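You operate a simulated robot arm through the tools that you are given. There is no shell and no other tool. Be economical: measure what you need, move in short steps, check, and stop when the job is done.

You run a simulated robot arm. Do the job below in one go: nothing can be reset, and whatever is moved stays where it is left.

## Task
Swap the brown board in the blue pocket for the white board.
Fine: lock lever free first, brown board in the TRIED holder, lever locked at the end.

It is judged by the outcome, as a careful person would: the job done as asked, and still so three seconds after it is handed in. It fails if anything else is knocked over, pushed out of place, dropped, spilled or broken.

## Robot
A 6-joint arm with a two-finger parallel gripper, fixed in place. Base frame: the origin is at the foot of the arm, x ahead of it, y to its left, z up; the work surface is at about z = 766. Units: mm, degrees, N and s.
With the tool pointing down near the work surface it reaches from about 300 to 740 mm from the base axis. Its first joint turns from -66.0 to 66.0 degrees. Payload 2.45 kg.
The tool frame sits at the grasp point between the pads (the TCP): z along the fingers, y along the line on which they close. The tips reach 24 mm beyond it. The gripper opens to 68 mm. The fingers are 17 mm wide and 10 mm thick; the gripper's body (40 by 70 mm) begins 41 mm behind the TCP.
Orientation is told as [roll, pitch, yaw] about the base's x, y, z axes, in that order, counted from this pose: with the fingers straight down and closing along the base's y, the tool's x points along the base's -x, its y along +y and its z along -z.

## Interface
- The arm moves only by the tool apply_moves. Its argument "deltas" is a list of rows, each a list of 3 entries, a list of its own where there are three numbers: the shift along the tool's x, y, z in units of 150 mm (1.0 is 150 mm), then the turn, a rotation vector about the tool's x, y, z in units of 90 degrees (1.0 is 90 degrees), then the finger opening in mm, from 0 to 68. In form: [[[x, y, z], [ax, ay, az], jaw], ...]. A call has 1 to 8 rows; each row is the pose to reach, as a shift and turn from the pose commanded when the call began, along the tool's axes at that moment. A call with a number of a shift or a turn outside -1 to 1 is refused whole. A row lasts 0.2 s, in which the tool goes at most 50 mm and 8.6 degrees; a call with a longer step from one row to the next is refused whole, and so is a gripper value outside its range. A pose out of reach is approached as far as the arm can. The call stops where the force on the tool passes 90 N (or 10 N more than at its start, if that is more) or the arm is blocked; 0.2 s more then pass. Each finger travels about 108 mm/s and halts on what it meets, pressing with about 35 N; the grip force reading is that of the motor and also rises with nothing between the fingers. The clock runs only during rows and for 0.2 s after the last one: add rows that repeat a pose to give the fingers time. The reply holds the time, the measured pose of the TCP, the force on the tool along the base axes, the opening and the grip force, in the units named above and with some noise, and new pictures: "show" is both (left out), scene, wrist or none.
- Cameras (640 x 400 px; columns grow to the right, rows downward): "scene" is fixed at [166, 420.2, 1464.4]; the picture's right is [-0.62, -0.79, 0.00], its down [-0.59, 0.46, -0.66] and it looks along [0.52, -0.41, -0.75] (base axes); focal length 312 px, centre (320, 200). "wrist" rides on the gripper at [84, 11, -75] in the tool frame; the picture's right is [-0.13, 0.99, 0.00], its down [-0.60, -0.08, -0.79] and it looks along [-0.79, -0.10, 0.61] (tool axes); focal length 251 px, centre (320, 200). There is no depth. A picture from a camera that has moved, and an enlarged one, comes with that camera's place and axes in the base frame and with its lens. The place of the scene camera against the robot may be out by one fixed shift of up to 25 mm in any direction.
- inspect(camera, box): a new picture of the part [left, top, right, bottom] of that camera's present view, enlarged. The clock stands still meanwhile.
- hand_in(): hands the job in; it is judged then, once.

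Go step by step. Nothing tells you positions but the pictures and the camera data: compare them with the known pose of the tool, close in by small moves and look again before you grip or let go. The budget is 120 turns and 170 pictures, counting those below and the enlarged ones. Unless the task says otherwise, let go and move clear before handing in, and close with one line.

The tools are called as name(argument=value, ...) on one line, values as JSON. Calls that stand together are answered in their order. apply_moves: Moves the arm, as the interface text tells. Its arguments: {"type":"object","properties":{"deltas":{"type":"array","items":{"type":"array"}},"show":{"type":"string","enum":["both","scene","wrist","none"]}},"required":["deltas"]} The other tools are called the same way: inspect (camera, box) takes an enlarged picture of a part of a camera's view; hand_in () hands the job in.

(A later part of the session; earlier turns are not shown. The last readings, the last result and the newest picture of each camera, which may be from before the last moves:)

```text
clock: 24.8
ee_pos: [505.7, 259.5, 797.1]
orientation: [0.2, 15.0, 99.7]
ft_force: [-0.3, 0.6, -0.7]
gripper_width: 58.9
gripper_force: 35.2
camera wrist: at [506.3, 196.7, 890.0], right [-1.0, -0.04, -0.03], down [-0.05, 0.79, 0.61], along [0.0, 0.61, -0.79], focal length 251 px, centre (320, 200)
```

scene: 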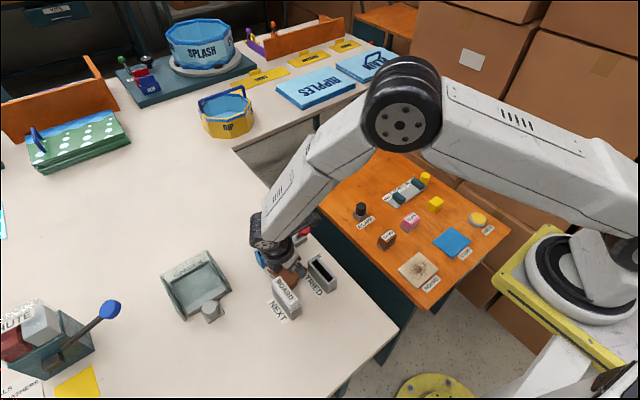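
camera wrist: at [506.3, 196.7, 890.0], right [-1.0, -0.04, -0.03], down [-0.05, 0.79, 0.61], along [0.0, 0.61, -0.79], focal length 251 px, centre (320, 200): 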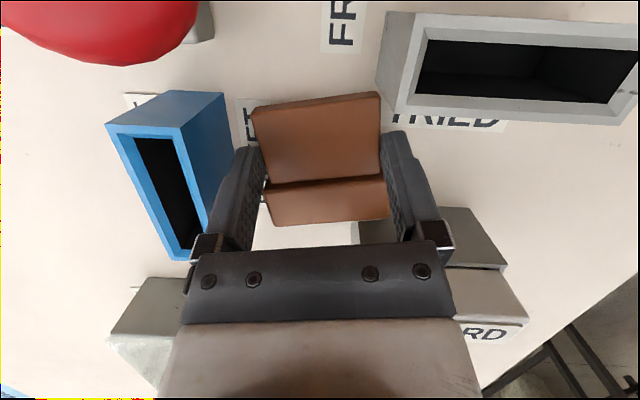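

Gripped on the tongue ends (58.9 mm). I lift gently.

apply_moves(deltas=[[[0.005, 0, -0.019], [0, 0, 0], 40], [[0.014, 0, -0.052], [0, 0, 0], 40], [[0.026, 0, -0.097], [0, 0, 0], 40], [[0.042, 0, -0.155], [0, 0, 0], 40], [[0.06, 0, -0.225], [0, 0, 0], 40], [[0.079, 0, -0.29], [0, 0, 0], 40], [[0.09, 0, -0.335], [0, 0, 0], 40], [[0.095, 0, -0.354], [0, 0, 0], 40]], show="both")

```text
clock: 26.6
ee_pos: [506.3, 258.5, 852.0]
orientation: [0.1, 15.0, 99.6]
ft_force: [0.3, 1.0, 0.0]
gripper_width: 58.9
gripper_force: 35.0
camera wrist: at [506.4, 196.9, 945.7], right [-1.0, -0.04, -0.03], down [-0.05, 0.79, 0.61], along [0.0, 0.61, -0.79], focal length 251 px, centre (320, 200)
```

scene: 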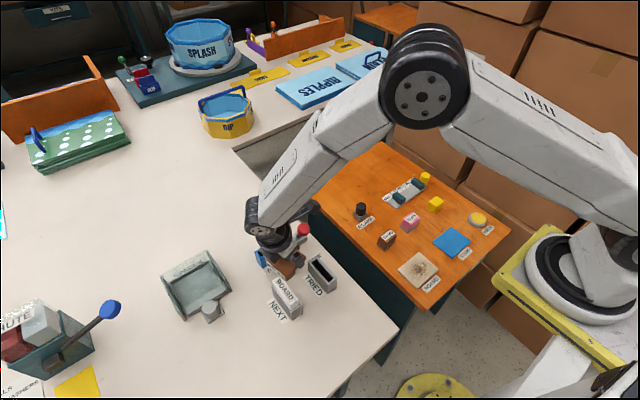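
wrist: 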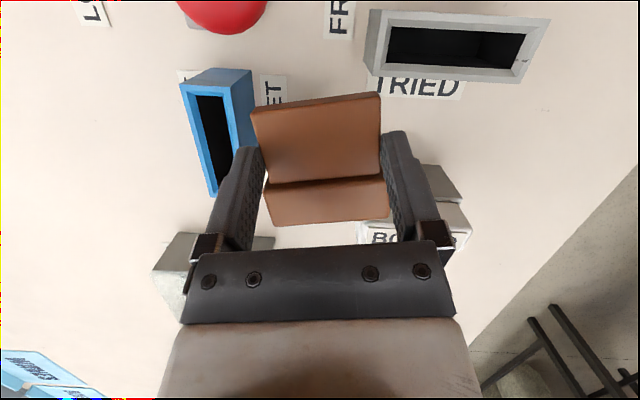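

Holding firmly. I lift a bit more and then carry it slowly over to the open table near (400, 390).

apply_moves(deltas=[[[0.01, 0, -0.04], [0, 0, 0], 40], [[0.03, 0, -0.11], [0, 0, 0], 40], [[0.055, 0, -0.2], [0, 0, 0], 40], [[0.075, 0, -0.28], [0, 0, 0], 40], [[0.064, 0.011, -0.314], [0, 0, 0], 40], [[0.035, 0.027, -0.322], [0, 0, 0], 40], [[-0.012, 0.055, -0.334], [0, 0, 0], 40], [[-0.06, 0.082, -0.347], [0, 0, 0], 40]], show="none")

apply_moves(deltas=[[[-0.067, 0.039, -0.018], [0, 0, 0], 40], [[-0.143, 0.083, -0.039], [0, 0, 0], 40], [[-0.229, 0.132, -0.062], [0, 0, 0], 40], [[-0.324, 0.187, -0.087], [0, 0, 0], 40], [[-0.419, 0.242, -0.113], [0, 0, 0], 40], [[-0.505, 0.292, -0.136], [0, 0, 0], 40], [[-0.572, 0.33, -0.154], [0, 0, 0], 40], [[-0.62, 0.358, -0.167], [0, 0, 0], 40]], show="both")

```text
clock: 28.4
ee_pos: [490.7, 278.3, 899.0]
orientation: [0.1, 15.0, 99.5]
ft_force: [0.5, 0.3, 0.2]
gripper_width: 59.0
gripper_force: 34.5
```

```text
clock: 30.2
ee_pos: [420.0, 365.4, 899.2]
orientation: [0.0, 14.9, 99.6]
ft_force: [1.2, 0.0, -0.9]
gripper_width: 58.8
gripper_force: 34.9
camera wrist: at [420.6, 303.2, 993.1], right [-1.0, -0.04, -0.03], down [-0.05, 0.79, 0.61], along [0.0, 0.61, -0.79], focal length 251 px, centre (320, 200)
```

scene: 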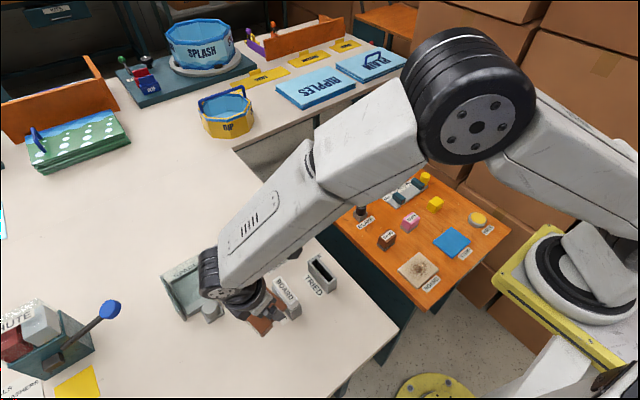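
wrist: 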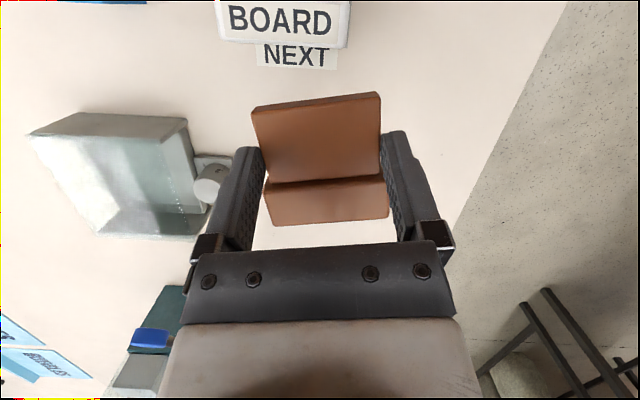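

Board still firm. Over open table now; I lower it and set it down at about (400,395).

apply_moves(deltas=[[[-0.019, 0.005, 0.03], [0, 0, 0], 40], [[-0.062, 0.016, 0.095], [0, 0, 0], 40], [[-0.116, 0.029, 0.178], [0, 0, 0], 40], [[-0.178, 0.045, 0.273], [0, 0, 0], 40], [[-0.24, 0.061, 0.368], [0, 0, 0], 40], [[-0.302, 0.076, 0.463], [0, 0, 0], 40], [[-0.352, 0.089, 0.541], [0, 0, 0], 40], [[-0.377, 0.096, 0.579], [0, 0, 0], 40]], show="wrist")

```text
clock: 32.0
ee_pos: [401.6, 396.1, 801.4]
orientation: [0.1, 15.1, 99.6]
ft_force: [-0.6, -0.4, -0.1]
gripper_width: 59.0
gripper_force: 34.2
camera wrist: at [402.2, 332.1, 895.0], right [-1.0, -0.04, -0.03], down [-0.05, 0.79, 0.61], along [0.0, 0.61, -0.79], focal length 251 px, centre (320, 200)
```

wrist: 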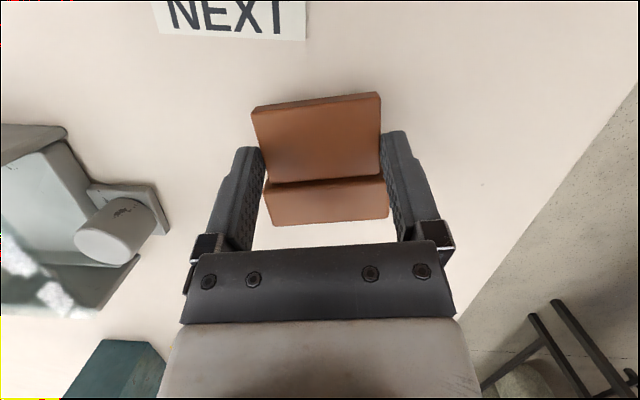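

apply_moves(deltas=[[[-0.003, 0, 0.013], [0, 0, 0], 40], [[-0.0065, 0, 0.024], [0, 0, 0], 40], [[-0.0065, 0, 0.024], [0, 0, 0], 40], [[-0.0065, 0, 0.024], [0, 0, 0], 60], [[-0.0065, 0, 0.024], [0, 0, 0], 64], [[-0.0065, 0, 0.024], [0, 0, 0], 64]], show="wrist")

```text
clock: 33.4
ee_pos: [402.1, 393.9, 797.6]
orientation: [0.0, 14.9, 99.7]
ft_force: [-0.5, -0.3, 0.6]
gripper_width: 64.1
gripper_force: 0.1
camera wrist: at [401.9, 331.9, 891.4], right [-1.0, -0.04, -0.03], down [-0.05, 0.79, 0.61], along [0.0, 0.61, -0.79], focal length 251 px, centre (320, 200)
```

wrist: 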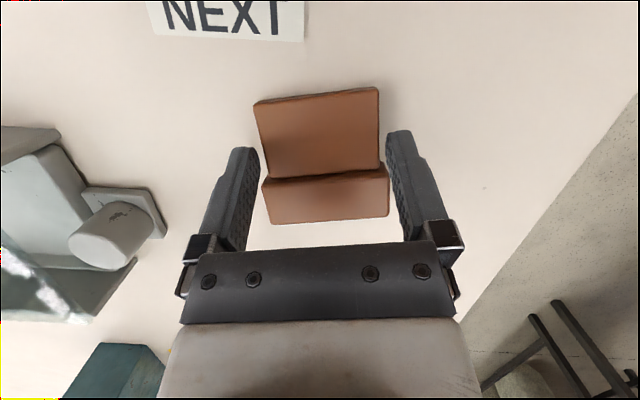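

The board is set down and released. I zoom to measure its pose for the tilted regrip.

inspect(camera="wrist", box=[220, 60, 420, 240])

```text
2.22 times, centred on (320, 150) of wrist
camera zoom: at [401.9, 331.9, 891.4], right [-1.0, -0.04, -0.03], down [-0.05, 0.79, 0.61], along [0.0, 0.61, -0.79], focal length 559 px, centre (320, 311)
```

zoom: 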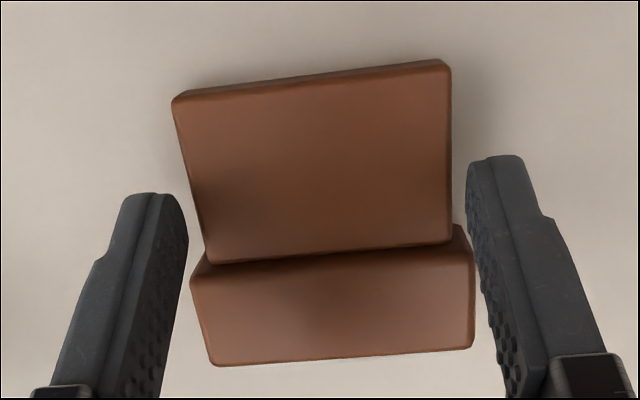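

The board lies flat at yaw ≈ 9.7°, well centred. I rise slightly, tilt to −30°, come back down on the tongue and grip.

apply_moves(deltas=[[[0.017, 0, -0.064], [0, 0, 0], 64], [[0.017, 0, -0.064], [0, 0.085, 0], 64], [[0.017, 0, -0.064], [0, 0.1667, 0], 64], [[0.006, 0, -0.01], [0, 0.1667, 0], 64], [[-0.002, 0, 0.03], [0, 0.1667, 0], 64], [[-0.002, 0, 0.03], [0, 0.1667, 0], 64]], show="wrist")

inspect(camera="wrist", box=[220, 80, 420, 260])

```text
clock: 34.8
ee_pos: [402.0, 392.4, 792.3]
orientation: [0.0, 30.1, 99.7]
ft_force: [0.1, -0.7, 0.9]
gripper_width: 63.8
gripper_force: 0.1
camera wrist: at [397.9, 356.7, 899.9], right [-1.0, -0.06, -0.06], down [-0.08, 0.92, 0.39], along [0.04, 0.39, -0.92], focal length 251 px, centre (320, 200)
```

wrist: 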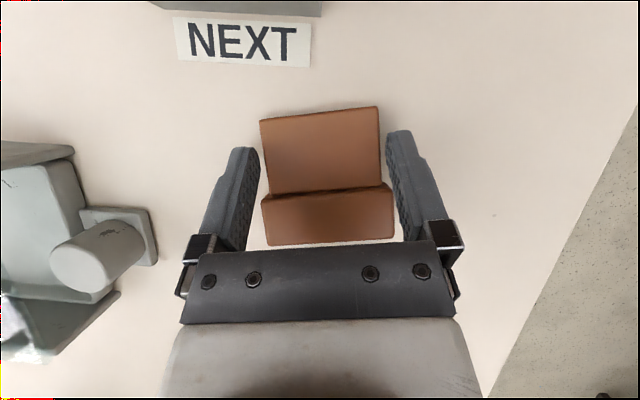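

```text
2.22 times, centred on (320, 170) of wrist
camera zoom: at [397.9, 356.7, 899.9], right [-1.0, -0.06, -0.06], down [-0.08, 0.92, 0.39], along [0.04, 0.39, -0.92], focal length 559 px, centre (320, 267)
```

zoom: 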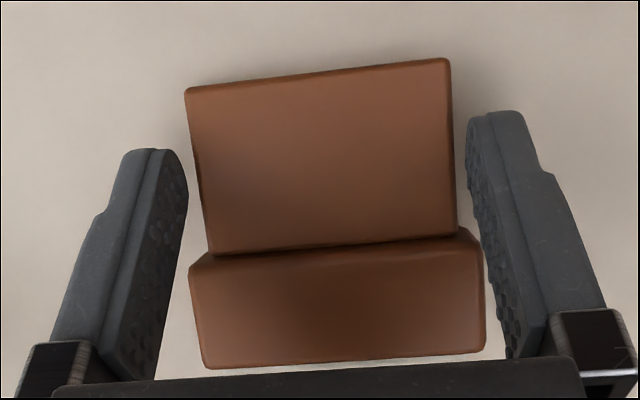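

apply_moves(deltas=[[[0, 0, 0], [0, 0, 0], 58], [[0, 0, 0], [0, 0, 0], 40], [[0, 0, 0], [0, 0, 0], 40], [[0.012, 0, -0.021], [0, 0, 0], 40], [[0.033, 0, -0.058], [0, 0, 0], 40], [[0.067, 0, -0.115], [0, 0, 0], 40], [[0.1, 0, -0.173], [0, 0, 0], 40], [[0.117, 0, -0.202], [0, 0, 0], 40]], show="both")

```text
clock: 36.6
ee_pos: [401.7, 392.1, 828.9]
orientation: [0.1, 29.9, 99.6]
ft_force: [-0.7, 0.5, 0.8]
gripper_width: 58.5
gripper_force: 34.8
camera wrist: at [397.8, 356.5, 935.1], right [-1.0, -0.06, -0.06], down [-0.08, 0.92, 0.39], along [0.04, 0.39, -0.92], focal length 251 px, centre (320, 200)
```

scene: 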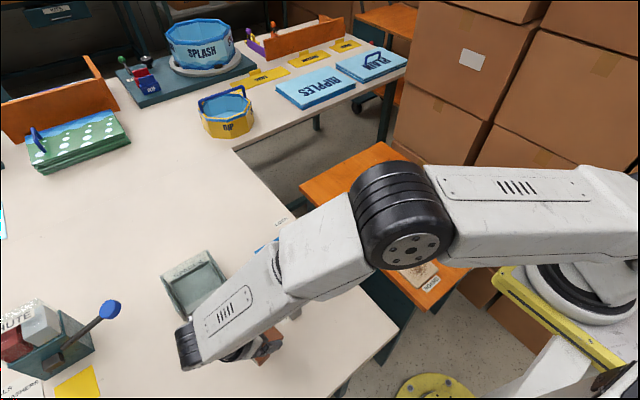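
wrist: 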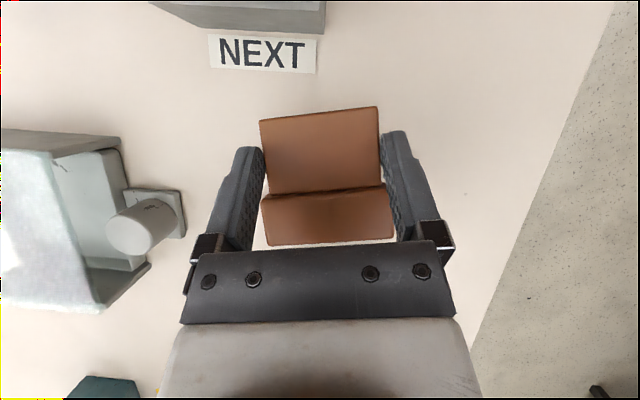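

Held well. I lift to about z=935 and begin turning the board upright about the finger axis, slowly.

apply_moves(deltas=[[[0.02, 0, -0.035], [0, 0, 0], 40], [[0.06, 0, -0.104], [0, 0, 0], 40], [[0.12, 0, -0.208], [0, -0.02, 0], 40], [[0.18, 0, -0.312], [0, -0.06, 0], 40], [[0.24, 0, -0.416], [0, -0.105, 0], 40], [[0.3, 0, -0.52], [0, -0.155, 0], 40], [[0.34, 0, -0.589], [0, -0.205, 0], 40], [[0.36, 0, -0.624], [0, -0.255, 0], 40]], show="none")

apply_moves(deltas=[[[0, 0, 0], [0, -0.05, 0], 40], [[0, 0, 0], [0, -0.1, 0], 40], [[0, 0, 0], [0, -0.15, 0], 40], [[0, 0, 0], [0, -0.2, 0], 40], [[0, 0, 0], [0, -0.25, 0], 40], [[0, 0, 0], [0, -0.3, 0], 40], [[0, 0, 0], [0, -0.34, 0], 40], [[0, 0, 0], [0, -0.37, 0], 40]], show="both")

```text
clock: 38.4
ee_pos: [401.4, 391.8, 936.6]
orientation: [0.0, 7.0, 99.7]
ft_force: [-0.3, -1.0, -1.2]
gripper_width: 58.7
gripper_force: 34.9
```

```text
clock: 40.2
ee_pos: [402.5, 392.5, 935.9]
orientation: [-0.1, -26.3, 99.6]
ft_force: [0.7, -0.6, 0.1]
gripper_width: 58.5
gripper_force: 35.4
camera wrist: at [410.2, 283.9, 965.8], right [-1.0, -0.05, 0.06], down [0.05, 0.2, 0.98], along [-0.06, 0.98, -0.2], focal length 251 px, centre (320, 200)
```

scene: 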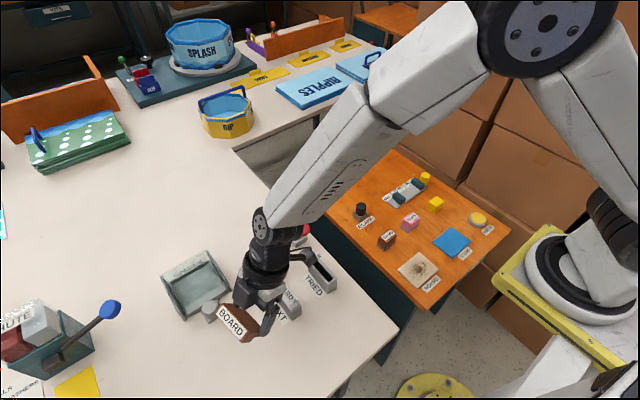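
wrist: 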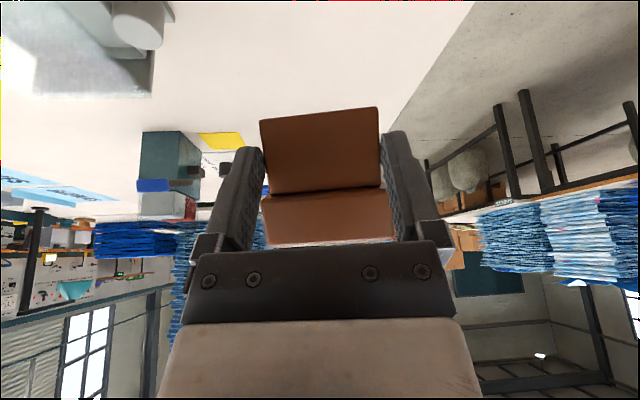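

Still firm; halfway turned. Accounting for the board's 6° lie, upright is at about pitch −54°; I continue the turn.

apply_moves(deltas=[[[0, 0, 0], [0, -0.03, 0], 40], [[0, 0, 0], [0, -0.075, 0], 40], [[0, 0, 0], [0, -0.12, 0], 40], [[0, 0, 0], [0, -0.165, 0], 40], [[0, 0, 0], [0, -0.21, 0], 40], [[0, 0, 0], [0, -0.255, 0], 40], [[0, 0, 0], [0, -0.29, 0], 40], [[0, 0, 0], [0, -0.308, 0], 40]], show="none")

apply_moves(deltas=[[[0, 0, 0], [0.02, 0, 0.0145], 40], [[0, 0, 0], [0.05, 0, 0.0364], 40], [[0, 0, 0], [0.0872, 0, 0.0634], 40], [[0, 0, 0], [0.0872, 0, 0.0634], 40]], show="both")

```text
clock: 42.0
ee_pos: [401.6, 392.2, 936.7]
orientation: [0.1, -54.0, 99.6]
ft_force: [0.4, -0.3, 0.0]
gripper_width: 58.8
gripper_force: 34.7
```

```text
clock: 43.0
ee_pos: [403.6, 393.5, 936.8]
orientation: [0.1, -54.0, 89.8]
ft_force: [0.2, 0.5, 0.5]
gripper_width: 58.9
gripper_force: 35.2
camera wrist: at [391.3, 283.2, 911.8], right [-0.99, 0.08, 0.11], down [0.08, -0.29, 0.95], along [0.1, 0.95, 0.28], focal length 251 px, centre (320, 200)
```

scene: 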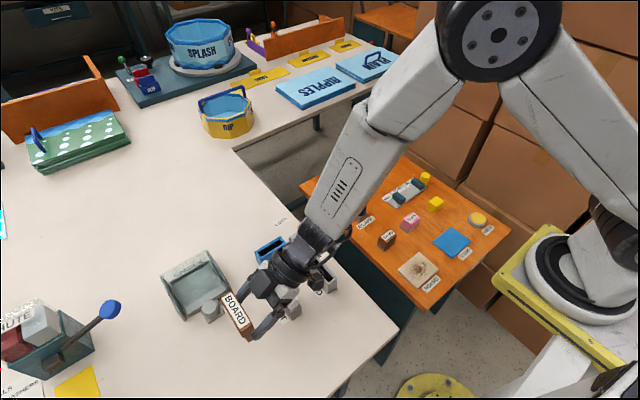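
wrist: 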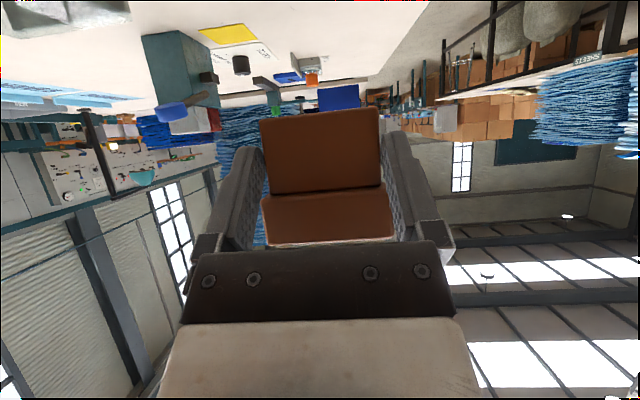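

Board is upright and firmly held. The camera hangs low in this pose, so I'll stand the board near the table edge, in front of TRIED (x≈340, y≈230), where the camera hangs off the edge; then I can regrip it from above. Carrying slowly.

apply_moves(deltas=[[[0.014, 0.008, -0.02], [0, 0, 0], 40], [[0.043, 0.025, -0.059], [0, 0, 0], 40], [[0.085, 0.051, -0.117], [0, 0, 0], 40], [[0.135, 0.081, -0.186], [0, 0, 0], 40], [[0.185, 0.11, -0.255], [0, 0, 0], 40], [[0.235, 0.14, -0.323], [0, 0, 0], 40], [[0.285, 0.17, -0.392], [0, 0, 0], 40], [[0.335, 0.2, -0.461], [0, 0, 0], 40]], show="none")

apply_moves(deltas=[[[0.05, 0.03, -0.069], [0, 0, 0], 40], [[0.1, 0.06, -0.137], [0, 0, 0], 40], [[0.15, 0.089, -0.206], [0, 0, 0], 40], [[0.2, 0.119, -0.275], [0, 0, 0], 40], [[0.25, 0.149, -0.344], [0, 0, 0], 40], [[0.3, 0.179, -0.413], [0, 0, 0], 40], [[0.345, 0.205, -0.475], [0, 0, 0], 40], [[0.376, 0.224, -0.518], [0, 0, 0], 40]], show="both")

inspect(camera="scene", box=[240, 220, 400, 340])

```text
clock: 44.8
ee_pos: [370.8, 307.9, 934.8]
orientation: [0.0, -54.0, 89.9]
ft_force: [0.1, -0.6, -0.8]
gripper_width: 58.5
gripper_force: 35.2
```

```text
clock: 46.6
ee_pos: [361.8, 223.5, 964.4]
orientation: [0.5, -53.9, 89.6]
ft_force: [0.0, 0.0, -0.3]
gripper_width: 58.7
gripper_force: 35.5
out of reach, approached as far as the arm can: row 2, 3, 4, 5, 6, 7, 8
camera wrist: at [351.0, 113.7, 940.4], right [-0.99, 0.08, 0.11], down [0.08, -0.28, 0.95], along [0.1, 0.96, 0.28], focal length 251 px, centre (320, 200)
```

scene: 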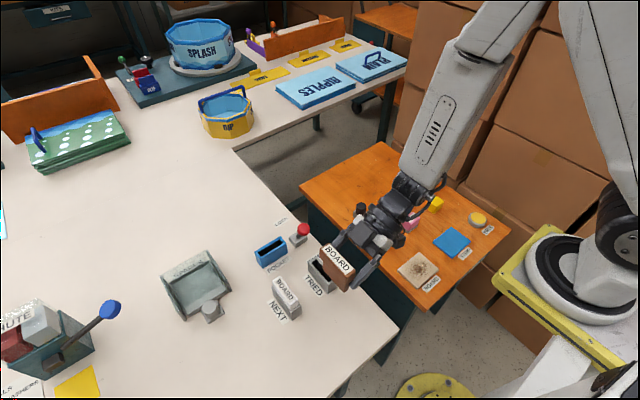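
wrist: 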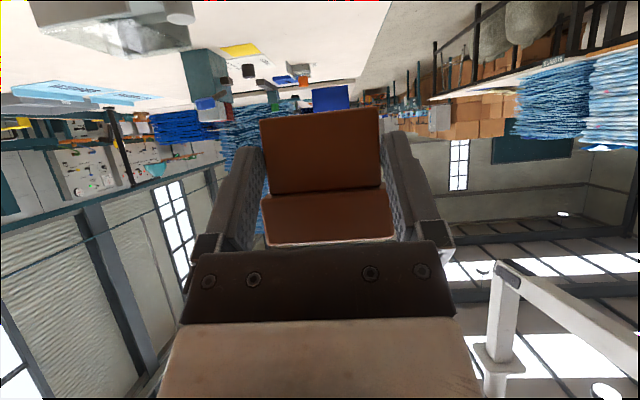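

```text
3.33 times, centred on (320, 280) of scene
camera zoom: at [166.0, 420.2, 1464.4], right [-0.62, -0.79, 0.0], down [-0.59, 0.46, -0.66], along [0.52, -0.41, -0.75], focal length 1038 px, centre (320, -67)
```

zoom: 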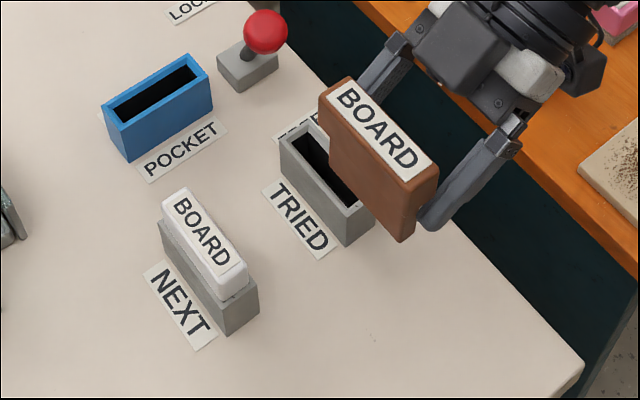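

That spot is too close for this tool tilt. The board is still firm; there is clear table beyond the lever (x≈665, y≈232), also near the edge, so I back out along +x and go there, high above everything.

apply_moves(deltas=[[[0, -0.05, 0], [0, 0, 0], 40], [[0, -0.12, 0], [0, 0, 0], 40], [[0, -0.2, 0], [0, 0, 0], 40], [[0, -0.28, 0], [0, 0, 0], 40], [[0, -0.36, 0], [0, 0, 0], 40], [[0, -0.44, 0], [0, 0, 0], 40], [[0, -0.5, 0], [0, 0, 0], 40], [[0, -0.54, 0], [0, 0, 0], 40]], show="none")

```text
clock: 48.4
ee_pos: [443.7, 222.7, 965.0]
orientation: [0.1, -54.0, 89.8]
ft_force: [0.0, -0.1, -0.5]
gripper_width: 58.9
gripper_force: 35.4
```

apply_moves(deltas=[[[0, -0.04, 0], [0, 0, 0], 40], [[0, -0.12, 0], [0, 0, 0], 40], [[0, -0.22, 0], [0, 0, 0], 40], [[0, -0.33, 0], [0, 0, 0], 40], [[0, -0.44, 0], [0, 0, 0], 40], [[0, -0.55, 0], [0, 0, 0], 40], [[0, -0.66, 0], [0, 0, 0], 40], [[0, -0.75, 0], [0, 0, 0], 40]], show="none")

apply_moves(deltas=[[[0.006, -0.08, -0.008], [0, 0, 0], 40], [[0.012, -0.17, -0.016], [0, 0, 0], 40], [[0.018, -0.27, -0.025], [0, 0, 0], 40], [[0.024, -0.37, -0.033], [0, 0, 0], 40], [[0.03, -0.47, -0.041], [0, 0, 0], 40], [[0.036, -0.57, -0.05], [0, 0, 0], 40], [[0.042, -0.66, -0.058], [0, 0, 0], 40], [[0.042, -0.71, -0.058], [0, 0, 0], 40]], show="both")

inspect(camera="scene", box=[200, 140, 360, 260])

```text
clock: 50.2
ee_pos: [555.9, 224.6, 964.2]
orientation: [0.1, -54.0, 89.9]
ft_force: [0.0, -0.2, -0.7]
gripper_width: 58.8
gripper_force: 35.4
```

```text
clock: 52.0
ee_pos: [662.3, 210.9, 965.3]
orientation: [0.3, -54.0, 89.9]
ft_force: [-0.1, -0.5, 0.5]
gripper_width: 58.7
gripper_force: 35.2
camera wrist: at [651.9, 101.9, 940.6], right [-0.99, 0.08, 0.11], down [0.08, -0.29, 0.95], along [0.1, 0.95, 0.28], focal length 251 px, centre (320, 200)
```

scene: 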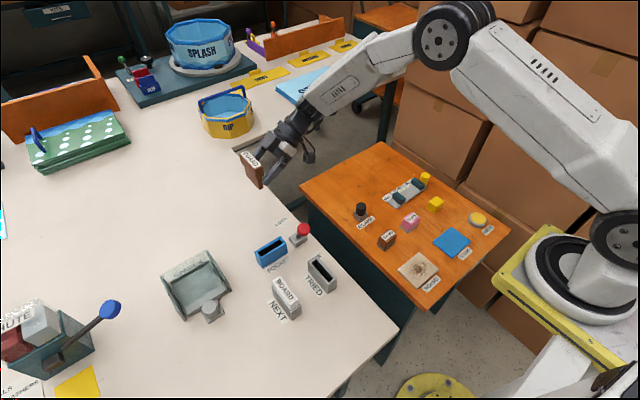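
wrist: 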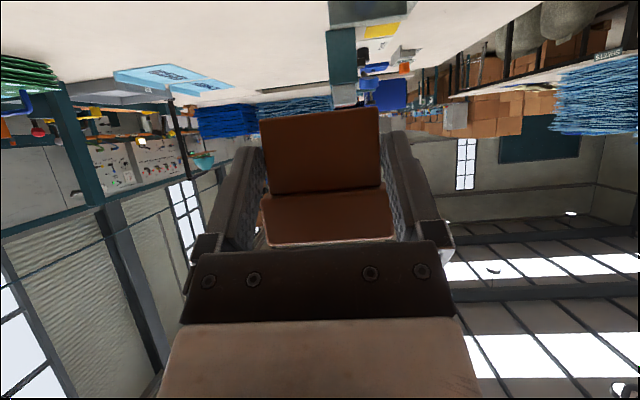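

```text
3.33 times, centred on (280, 200) of scene
camera zoom: at [166.0, 420.2, 1464.4], right [-0.62, -0.79, 0.0], down [-0.59, 0.46, -0.66], along [0.52, -0.41, -0.75], focal length 1038 px, centre (453, 200)
```

zoom: 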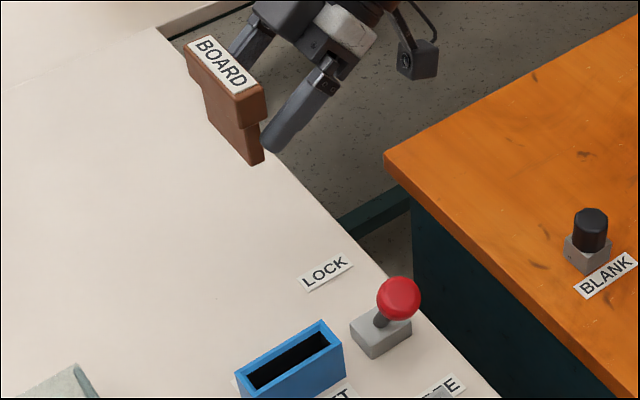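

inspect(camera="scene", box=[235, 140, 285, 195])

```text
7.27 times, centred on (260, 168) of scene
camera zoom: at [166.0, 420.2, 1464.4], right [-0.62, -0.79, 0.0], down [-0.59, 0.46, -0.66], along [0.52, -0.41, -0.75], focal length 2265 px, centre (756, 436)
```

zoom: 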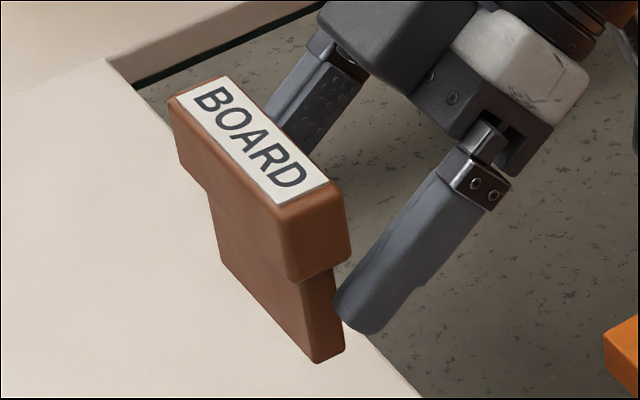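

Slightly over-rotated (~2.5°); I correct that while lowering toward the table.

apply_moves(deltas=[[[0.02, 0, 0.015], [0, 0.01, 0], 40], [[0.07, 0, 0.051], [0, 0.02, 0], 40], [[0.15, 0, 0.109], [0, 0.028, 0], 40], [[0.25, 0, 0.182], [0, 0.028, 0], 40], [[0.35, 0, 0.254], [0, 0.028, 0], 40], [[0.45, 0, 0.327], [0, 0.028, 0], 40], [[0.53, 0, 0.385], [0, 0.028, 0], 40], [[0.58, 0, 0.422], [0, 0.028, 0], 40]], show="none")

apply_moves(deltas=[[[0.03, 0, 0.023], [0, 0, 0], 40], [[0.07, 0, 0.053], [0, 0, 0], 40], [[0.12, 0, 0.09], [0, 0, 0], 40], [[0.17, 0, 0.129], [0, 0, 0], 40], [[0.21, 0, 0.159], [0, 0, 0], 40], [[0.235, 0, 0.178], [0, 0, 0], 40], [[0.245, 0, 0.186], [0, 0, 0], 40]], show="scene")

inspect(camera="scene", box=[225, 180, 325, 260])

```text
clock: 53.8
ee_pos: [662.8, 212.9, 856.1]
orientation: [0.0, -51.6, 89.8]
ft_force: [-0.2, -0.4, -0.3]
gripper_width: 58.6
gripper_force: 34.6
```

```text
clock: 55.4
ee_pos: [663.7, 211.5, 810.9]
orientation: [0.1, -51.5, 89.9]
ft_force: [-0.5, -0.5, -0.5]
gripper_width: 58.9
gripper_force: 35.8
```

scene: 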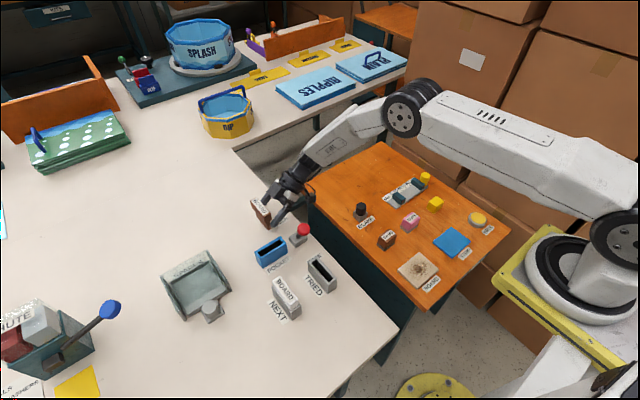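

```text
5.00 times, centred on (275, 220) of scene
camera zoom: at [166.0, 420.2, 1464.4], right [-0.62, -0.79, 0.0], down [-0.59, 0.46, -0.66], along [0.52, -0.41, -0.75], focal length 1557 px, centre (545, 100)
```

zoom: 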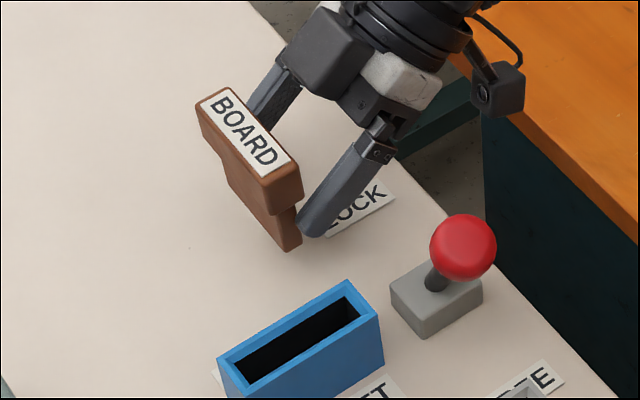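

apply_moves(deltas=[[[0.0104, 0, 0.0083], [0, 0, 0], 40], [[0.0209, 0, 0.0166], [0, 0, 0], 40], [[0.0313, 0, 0.0249], [0, 0, 0], 40], [[0.0418, 0, 0.0332], [0, 0, 0], 40], [[0.0418, 0, 0.0332], [0, 0, 0], 40]], show="none")

inspect(camera="scene", box=[245, 190, 305, 240])

```text
clock: 56.6
ee_pos: [662.1, 212.6, 802.7]
orientation: [0.1, -51.5, 89.9]
ft_force: [-0.7, 0.9, -1.1]
gripper_width: 58.5
gripper_force: 34.7
```

```text
8.00 times, centred on (275, 215) of scene
camera zoom: at [166.0, 420.2, 1464.4], right [-0.62, -0.79, 0.0], down [-0.59, 0.46, -0.66], along [0.52, -0.41, -0.75], focal length 2492 px, centre (680, 80)
```

zoom: 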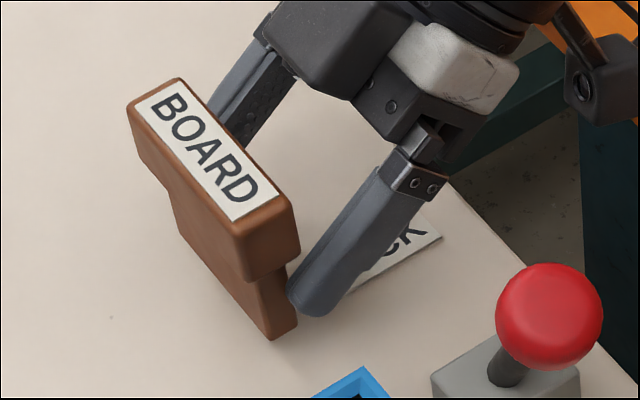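

Board is vertical now. Lowering in 1 mm steps until contact.

apply_moves(deltas=[[[0.0052, 0, 0.0041], [0, 0, 0], 40], [[0.0104, 0, 0.0083], [0, 0, 0], 40], [[0.0157, 0, 0.0124], [0, 0, 0], 40], [[0.0157, 0, 0.0124], [0, 0, 0], 40]], show="none")

apply_moves(deltas=[[[0.0052, 0, 0.0041], [0, 0, 0], 40], [[0.0104, 0, 0.0083], [0, 0, 0], 40], [[0.0104, 0, 0.0083], [0, 0, 0], 40]], show="none")

inspect(camera="scene", box=[245, 190, 305, 240])

```text
clock: 57.6
ee_pos: [662.0, 211.7, 799.7]
orientation: [0.1, -51.5, 89.9]
ft_force: [0.7, 1.1, -1.4]
gripper_width: 58.7
gripper_force: 35.1
```

```text
clock: 58.4
ee_pos: [662.4, 211.7, 797.4]
orientation: [0.0, -51.4, 90.0]
ft_force: [0.3, -0.1, -0.1]
gripper_width: 58.7
gripper_force: 35.3
```

```text
8.00 times, centred on (275, 215) of scene
camera zoom: at [166.0, 420.2, 1464.4], right [-0.62, -0.79, 0.0], down [-0.59, 0.46, -0.66], along [0.52, -0.41, -0.75], focal length 2492 px, centre (680, 80)
```

zoom: 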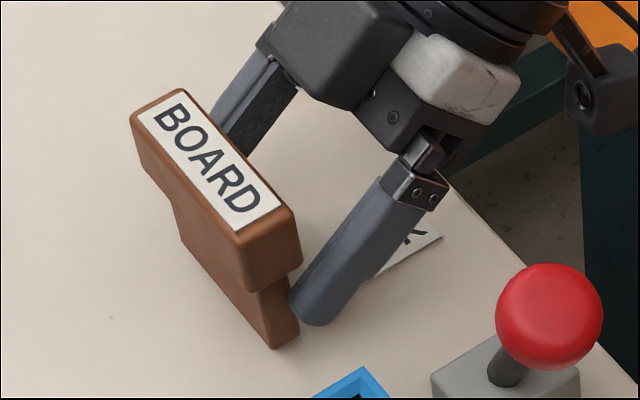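

apply_moves(deltas=[[[0.0052, 0, 0.0041], [0, 0, 0], 40], [[0.0104, 0, 0.0083], [0, 0, 0], 40], [[0.0104, 0, 0.0083], [0, 0, 0], 40]], show="none")

apply_moves(deltas=[[[0.0052, 0, 0.0041], [0, 0, 0], 40], [[0.0104, 0, 0.0083], [0, 0, 0], 40], [[0.0104, 0, 0.0083], [0, 0, 0], 40]], show="none")

```text
clock: 59.2
ee_pos: [661.3, 211.6, 794.2]
orientation: [0.1, -51.5, 89.8]
ft_force: [-0.1, -0.1, -0.8]
gripper_width: 58.7
gripper_force: 34.3
```

```text
clock: 60.0
ee_pos: [662.6, 211.9, 793.8]
orientation: [0.1, -51.5, 89.9]
ft_force: [1.5, 0.8, -0.1]
gripper_width: 58.6
gripper_force: 35.7
```

apply_moves(deltas=[[[0.0052, 0, 0.0041], [0, 0, 0], 40], [[0.0104, 0, 0.0083], [0, 0, 0], 40], [[0.0104, 0, 0.0083], [0, 0, 0], 40]], show="scene")

inspect(camera="scene", box=[250, 200, 300, 240])

```text
clock: 60.8
ee_pos: [662.4, 210.3, 791.8]
orientation: [0.1, -51.4, 90.0]
ft_force: [-0.5, -0.4, 1.2]
gripper_width: 58.8
gripper_force: 35.0
```

scene: 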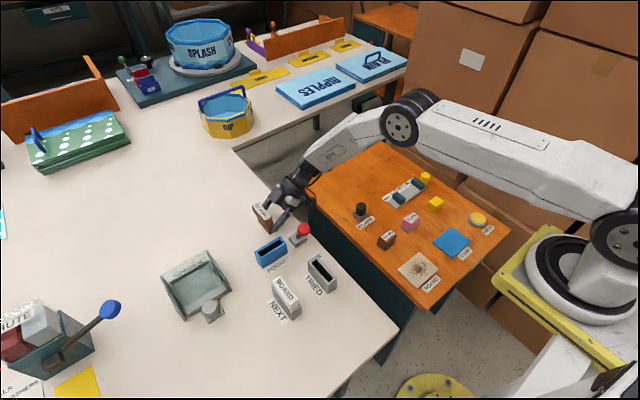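

```text
10.00 times, centred on (275, 220) of scene
camera zoom: at [166.0, 420.2, 1464.4], right [-0.62, -0.79, 0.0], down [-0.59, 0.46, -0.66], along [0.52, -0.41, -0.75], focal length 3115 px, centre (770, 0)
```

zoom: 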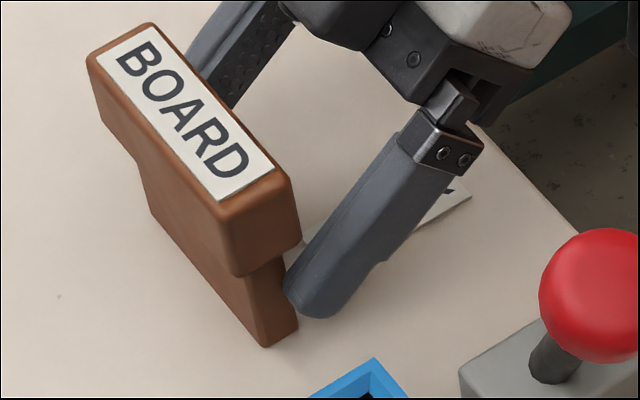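

apply_moves(deltas=[[[0.0052, 0, 0.0041], [0, 0, 0], 40], [[0.0104, 0, 0.0083], [0, 0, 0], 40], [[0.0104, 0, 0.0083], [0, 0, 0], 40]], show="none")

apply_moves(deltas=[[[0.0052, 0, 0.0041], [0, 0, 0], 40], [[0.0052, 0, 0.0041], [0, 0, 0], 40]], show="none")

inspect(camera="scene", box=[250, 200, 300, 240])

```text
clock: 61.6
ee_pos: [664.3, 211.1, 791.2]
orientation: [-0.1, -51.8, 90.1]
ft_force: [-5.8, 0.2, 20.5]
gripper_width: 58.6
gripper_force: 34.8
```

```text
clock: 62.2
ee_pos: [663.7, 211.0, 791.1]
orientation: [-0.1, -51.7, 90.3]
ft_force: [-4.5, 3.8, 26.9]
gripper_width: 58.7
gripper_force: 35.0
```

```text
10.00 times, centred on (275, 220) of scene
camera zoom: at [165.3, 420.1, 1464.5], right [-0.62, -0.79, 0.0], down [-0.59, 0.46, -0.66], along [0.52, -0.41, -0.75], focal length 3115 px, centre (770, 0)
```

zoom: 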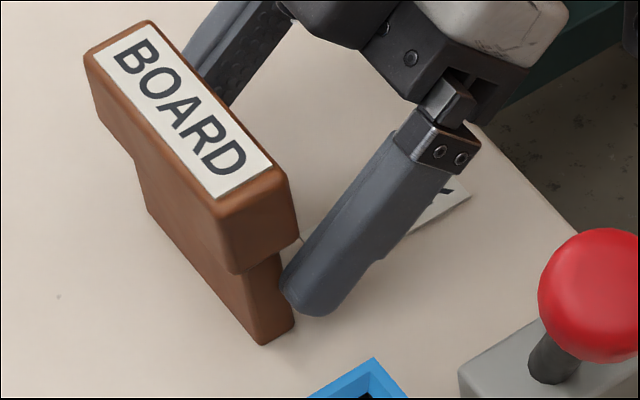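

Contact with the table (27 N). I ease off slightly and open the fingers.

apply_moves(deltas=[[[-0.0035, 0, -0.0028], [0, 0, 0], 40], [[-0.0075, 0, -0.006], [0, 0, 0], 40], [[-0.0075, 0, -0.006], [0, 0, 0], 40]], show="none")

apply_moves(deltas=[[[0, 0, 0], [0, 0, 0], 59], [[0, 0, 0], [0, 0, 0], 60], [[0, 0, 0], [0, 0, 0], 62], [[0, 0, 0], [0, 0, 0], 65], [[0, 0, 0], [0, 0, 0], 65]], show="scene")

inspect(camera="scene", box=[250, 200, 300, 240])

```text
clock: 63.0
ee_pos: [662.5, 210.9, 791.4]
orientation: [-0.2, -51.5, 90.0]
ft_force: [2.5, 4.3, 20.7]
gripper_width: 58.6
gripper_force: 35.5
```

```text
clock: 64.2
ee_pos: [663.1, 212.6, 789.2]
orientation: [0.0, -51.6, 89.9]
ft_force: [-0.9, 0.7, 0.3]
gripper_width: 65.0
gripper_force: 0.1
```

scene: 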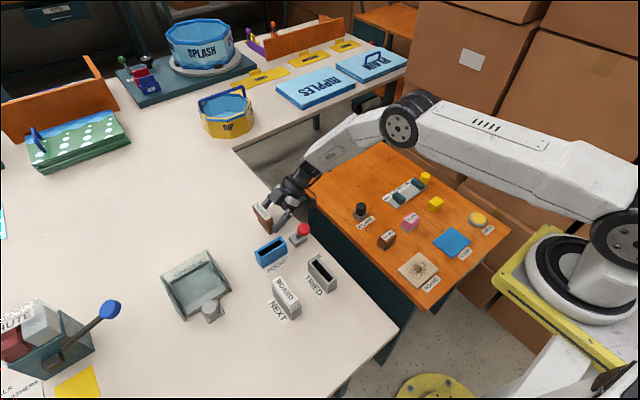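

```text
10.00 times, centred on (275, 220) of scene
camera zoom: at [166.0, 420.2, 1464.4], right [-0.62, -0.79, 0.0], down [-0.59, 0.46, -0.66], along [0.52, -0.41, -0.75], focal length 3115 px, centre (770, 0)
```

zoom: 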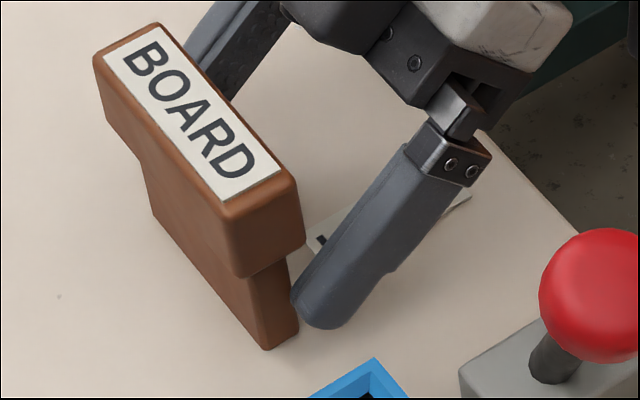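

It stands upright on its own. I withdraw along the finger axis.

apply_moves(deltas=[[[0, 0, 0], [0, 0, 0], 68], [[0, 0, -0.03], [0, 0, 0], 68], [[0, 0, -0.08], [0, 0, 0], 68], [[0, 0, -0.16], [0, 0, 0], 68], [[0, 0, -0.26], [0, 0, 0], 68], [[0, 0, -0.4], [0, 0, 0], 68], [[0, 0, -0.6], [0, 0, 0], 68]], show="scene")

```text
clock: 65.8
ee_pos: [661.0, 140.9, 846.0]
orientation: [0.1, -51.5, 89.8]
ft_force: [0.0, -0.1, -0.5]
gripper_width: 67.9
gripper_force: 0.0
```

scene: 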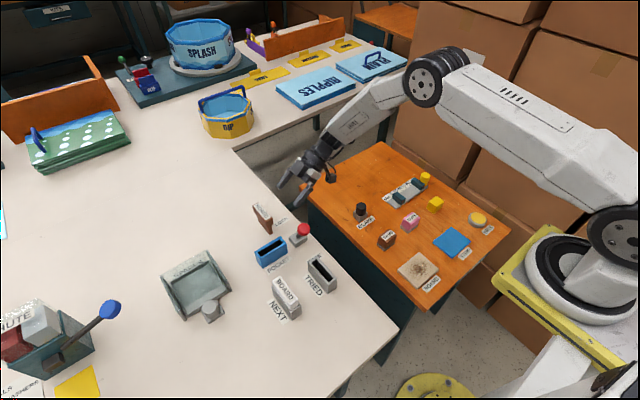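

Board stands free. I rise and straighten the tool to vertical.

apply_moves(deltas=[[[-0.08, 0, -0.063], [0, 0, 0], 68], [[-0.16, 0, -0.127], [0, 0.08, 0], 68], [[-0.24, 0, -0.19], [0, 0.16, 0], 68], [[-0.32, 0, -0.254], [0, 0.245, 0], 68], [[-0.4, 0, -0.318], [0, 0.33, 0], 68], [[-0.48, 0, -0.38], [0, 0.415, 0], 68], [[-0.56, 0, -0.445], [0, 0.5, 0], 68], [[-0.6, 0, -0.477], [0, 0.572, 0], 68]], show="none")

apply_moves(deltas=[[[0, 0, 0], [0, 0, 0.093], 68], [[0, 0, 0], [0, 0, 0.186], 68], [[0, 0, 0], [0, 0, 0.279], 68], [[0, 0, 0], [0, 0, 0.372], 68], [[0, 0, 0], [0, 0, 0.465], 68], [[0, 0, 0], [0, 0, 0.558], 68], [[0, 0, 0], [0, 0, 0.651], 68], [[0, 0, 0], [0, 0, 0.744], 68]], show="none")

```text
clock: 67.6
ee_pos: [663.3, 142.2, 960.8]
orientation: [0.0, 0.1, 89.9]
ft_force: [0.8, -0.1, 0.2]
gripper_width: 68.1
gripper_force: 0.0
```

```text
clock: 69.4
ee_pos: [662.2, 142.0, 961.5]
orientation: [0.0, 0.1, 22.8]
ft_force: [0.8, 0.0, 0.3]
gripper_width: 67.8
gripper_force: 0.0
```

apply_moves(deltas=[[[0.01, 0.2, 0], [0, 0, 0.085], 68], [[0.02, 0.4, 0.05], [0, 0, 0.17], 68], [[0.031, 0.6, 0.15], [0, 0, 0.2535], 68], [[0.031, 0.65, 0.267], [0, 0, 0.2535], 68], [[0.031, 0.65, 0.267], [0, 0, 0.2535], 68]], show="wrist")

inspect(camera="wrist", box=[240, 20, 420, 180])

```text
clock: 70.6
ee_pos: [618.5, 231.0, 919.7]
orientation: [-0.1, 0.0, 0.2]
ft_force: [-0.9, -0.1, -0.1]
gripper_width: 68.0
gripper_force: 0.1
camera wrist: at [535.3, 241.7, 994.9], right [0.13, 0.99, 0.0], down [0.6, -0.08, 0.79], along [0.79, -0.1, -0.61], focal length 251 px, centre (320, 200)
```

wrist: 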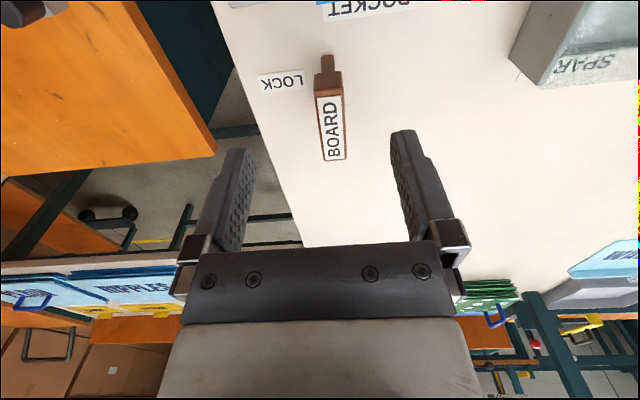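

```text
2.50 times, centred on (330, 100) of wrist
camera zoom: at [535.3, 241.7, 994.9], right [0.13, 0.99, 0.0], down [0.6, -0.08, 0.79], along [0.79, -0.1, -0.61], focal length 629 px, centre (295, 450)
```

zoom: 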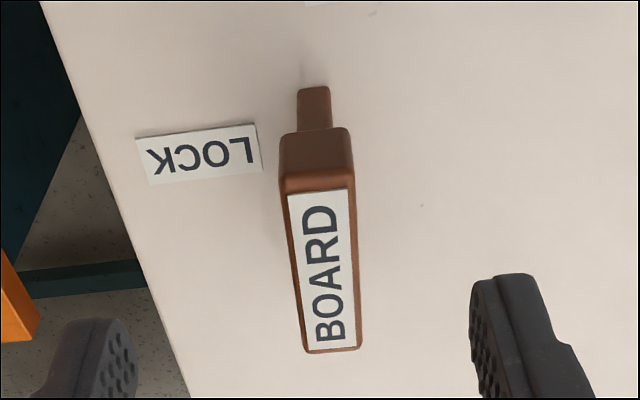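

The board stands at about (662, 235.7), yaw ≈ 0, top z≈828. I position over it and check before descending around the head.

apply_moves(deltas=[[[-0.15, 0.015, 0], [0, 0, 0], 68], [[-0.29, 0.031, 0], [0, 0, 0], 68], [[-0.29, 0.031, 0.2], [0, 0, 0], 68], [[-0.29, 0.031, 0.424], [0, 0, 0], 68], [[-0.29, 0.031, 0.424], [0, 0, 0], 68]], show="both")

inspect(camera="wrist", box=[220, 40, 420, 220])

```text
clock: 71.8
ee_pos: [662.4, 233.6, 856.7]
orientation: [-0.1, 0.1, 0.2]
ft_force: [-0.4, 0.3, -0.3]
gripper_width: 67.9
gripper_force: 0.1
camera wrist: at [579.8, 245.7, 931.2], right [0.13, 0.99, 0.0], down [0.6, -0.08, 0.79], along [0.79, -0.1, -0.61], focal length 251 px, centre (320, 200)
```

scene: 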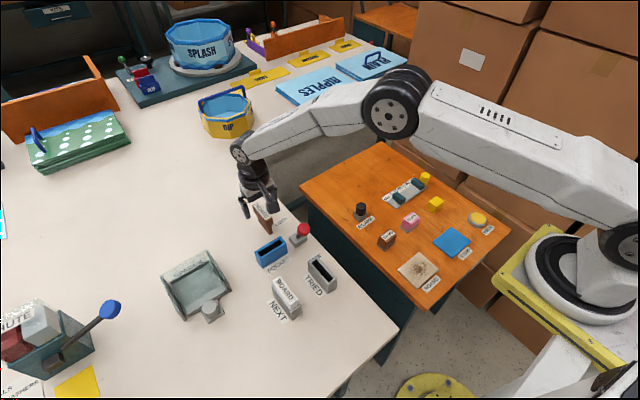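
wrist: 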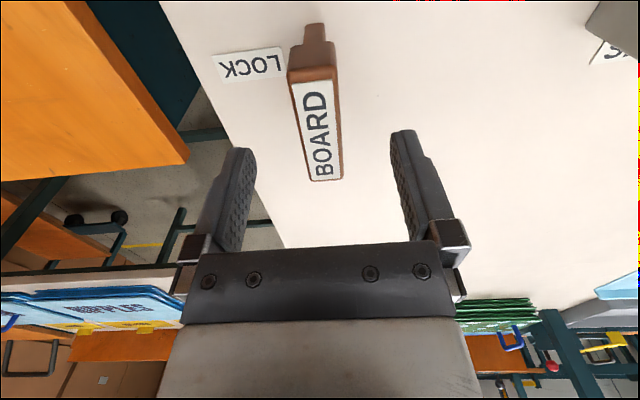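

```text
2.22 times, centred on (320, 130) of wrist
camera zoom: at [579.8, 245.7, 931.2], right [0.13, 0.99, 0.0], down [0.6, -0.08, 0.79], along [0.79, -0.1, -0.61], focal length 559 px, centre (320, 356)
```

zoom: 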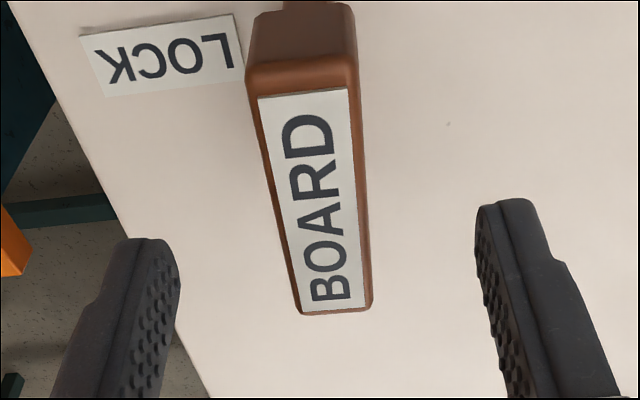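

Aligned within about 1 mm. Descend and grip with the fingers covering the whole head.

apply_moves(deltas=[[[0, 0.008, 0.1], [0, 0, 0], 68], [[0, 0.008, 0.2], [0, 0, 0], 68], [[0, 0.008, 0.231], [0, 0, 0], 68], [[0, 0.008, 0.231], [0, 0, 0], 45], [[0, 0.008, 0.231], [0, 0, 0], 28], [[0, 0.008, 0.231], [0, 0, 0], 8], [[0, 0.008, 0.231], [0, 0, 0], 8], [[0, 0.008, 0.231], [0, 0, 0], 8]], show="both")

```text
clock: 73.6
ee_pos: [662.7, 234.8, 822.1]
orientation: [-0.1, 0.1, 0.2]
ft_force: [-0.1, 0.6, -0.5]
gripper_width: 21.1
gripper_force: 34.8
camera wrist: at [579.9, 246.1, 896.8], right [0.13, 0.99, 0.0], down [0.6, -0.08, 0.79], along [0.79, -0.1, -0.61], focal length 251 px, centre (320, 200)
```

scene: 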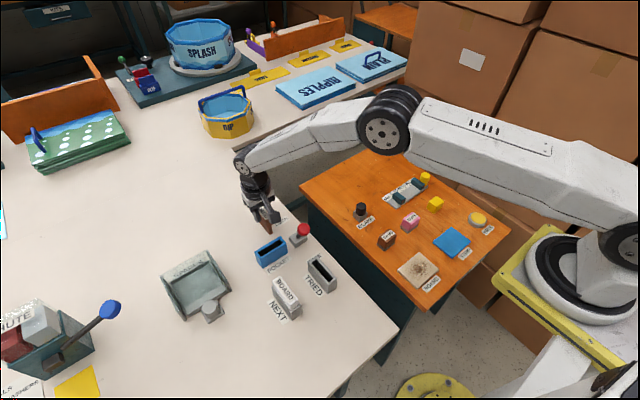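
wrist: 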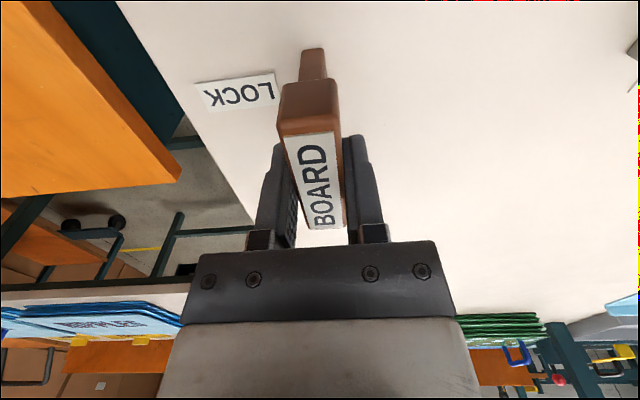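

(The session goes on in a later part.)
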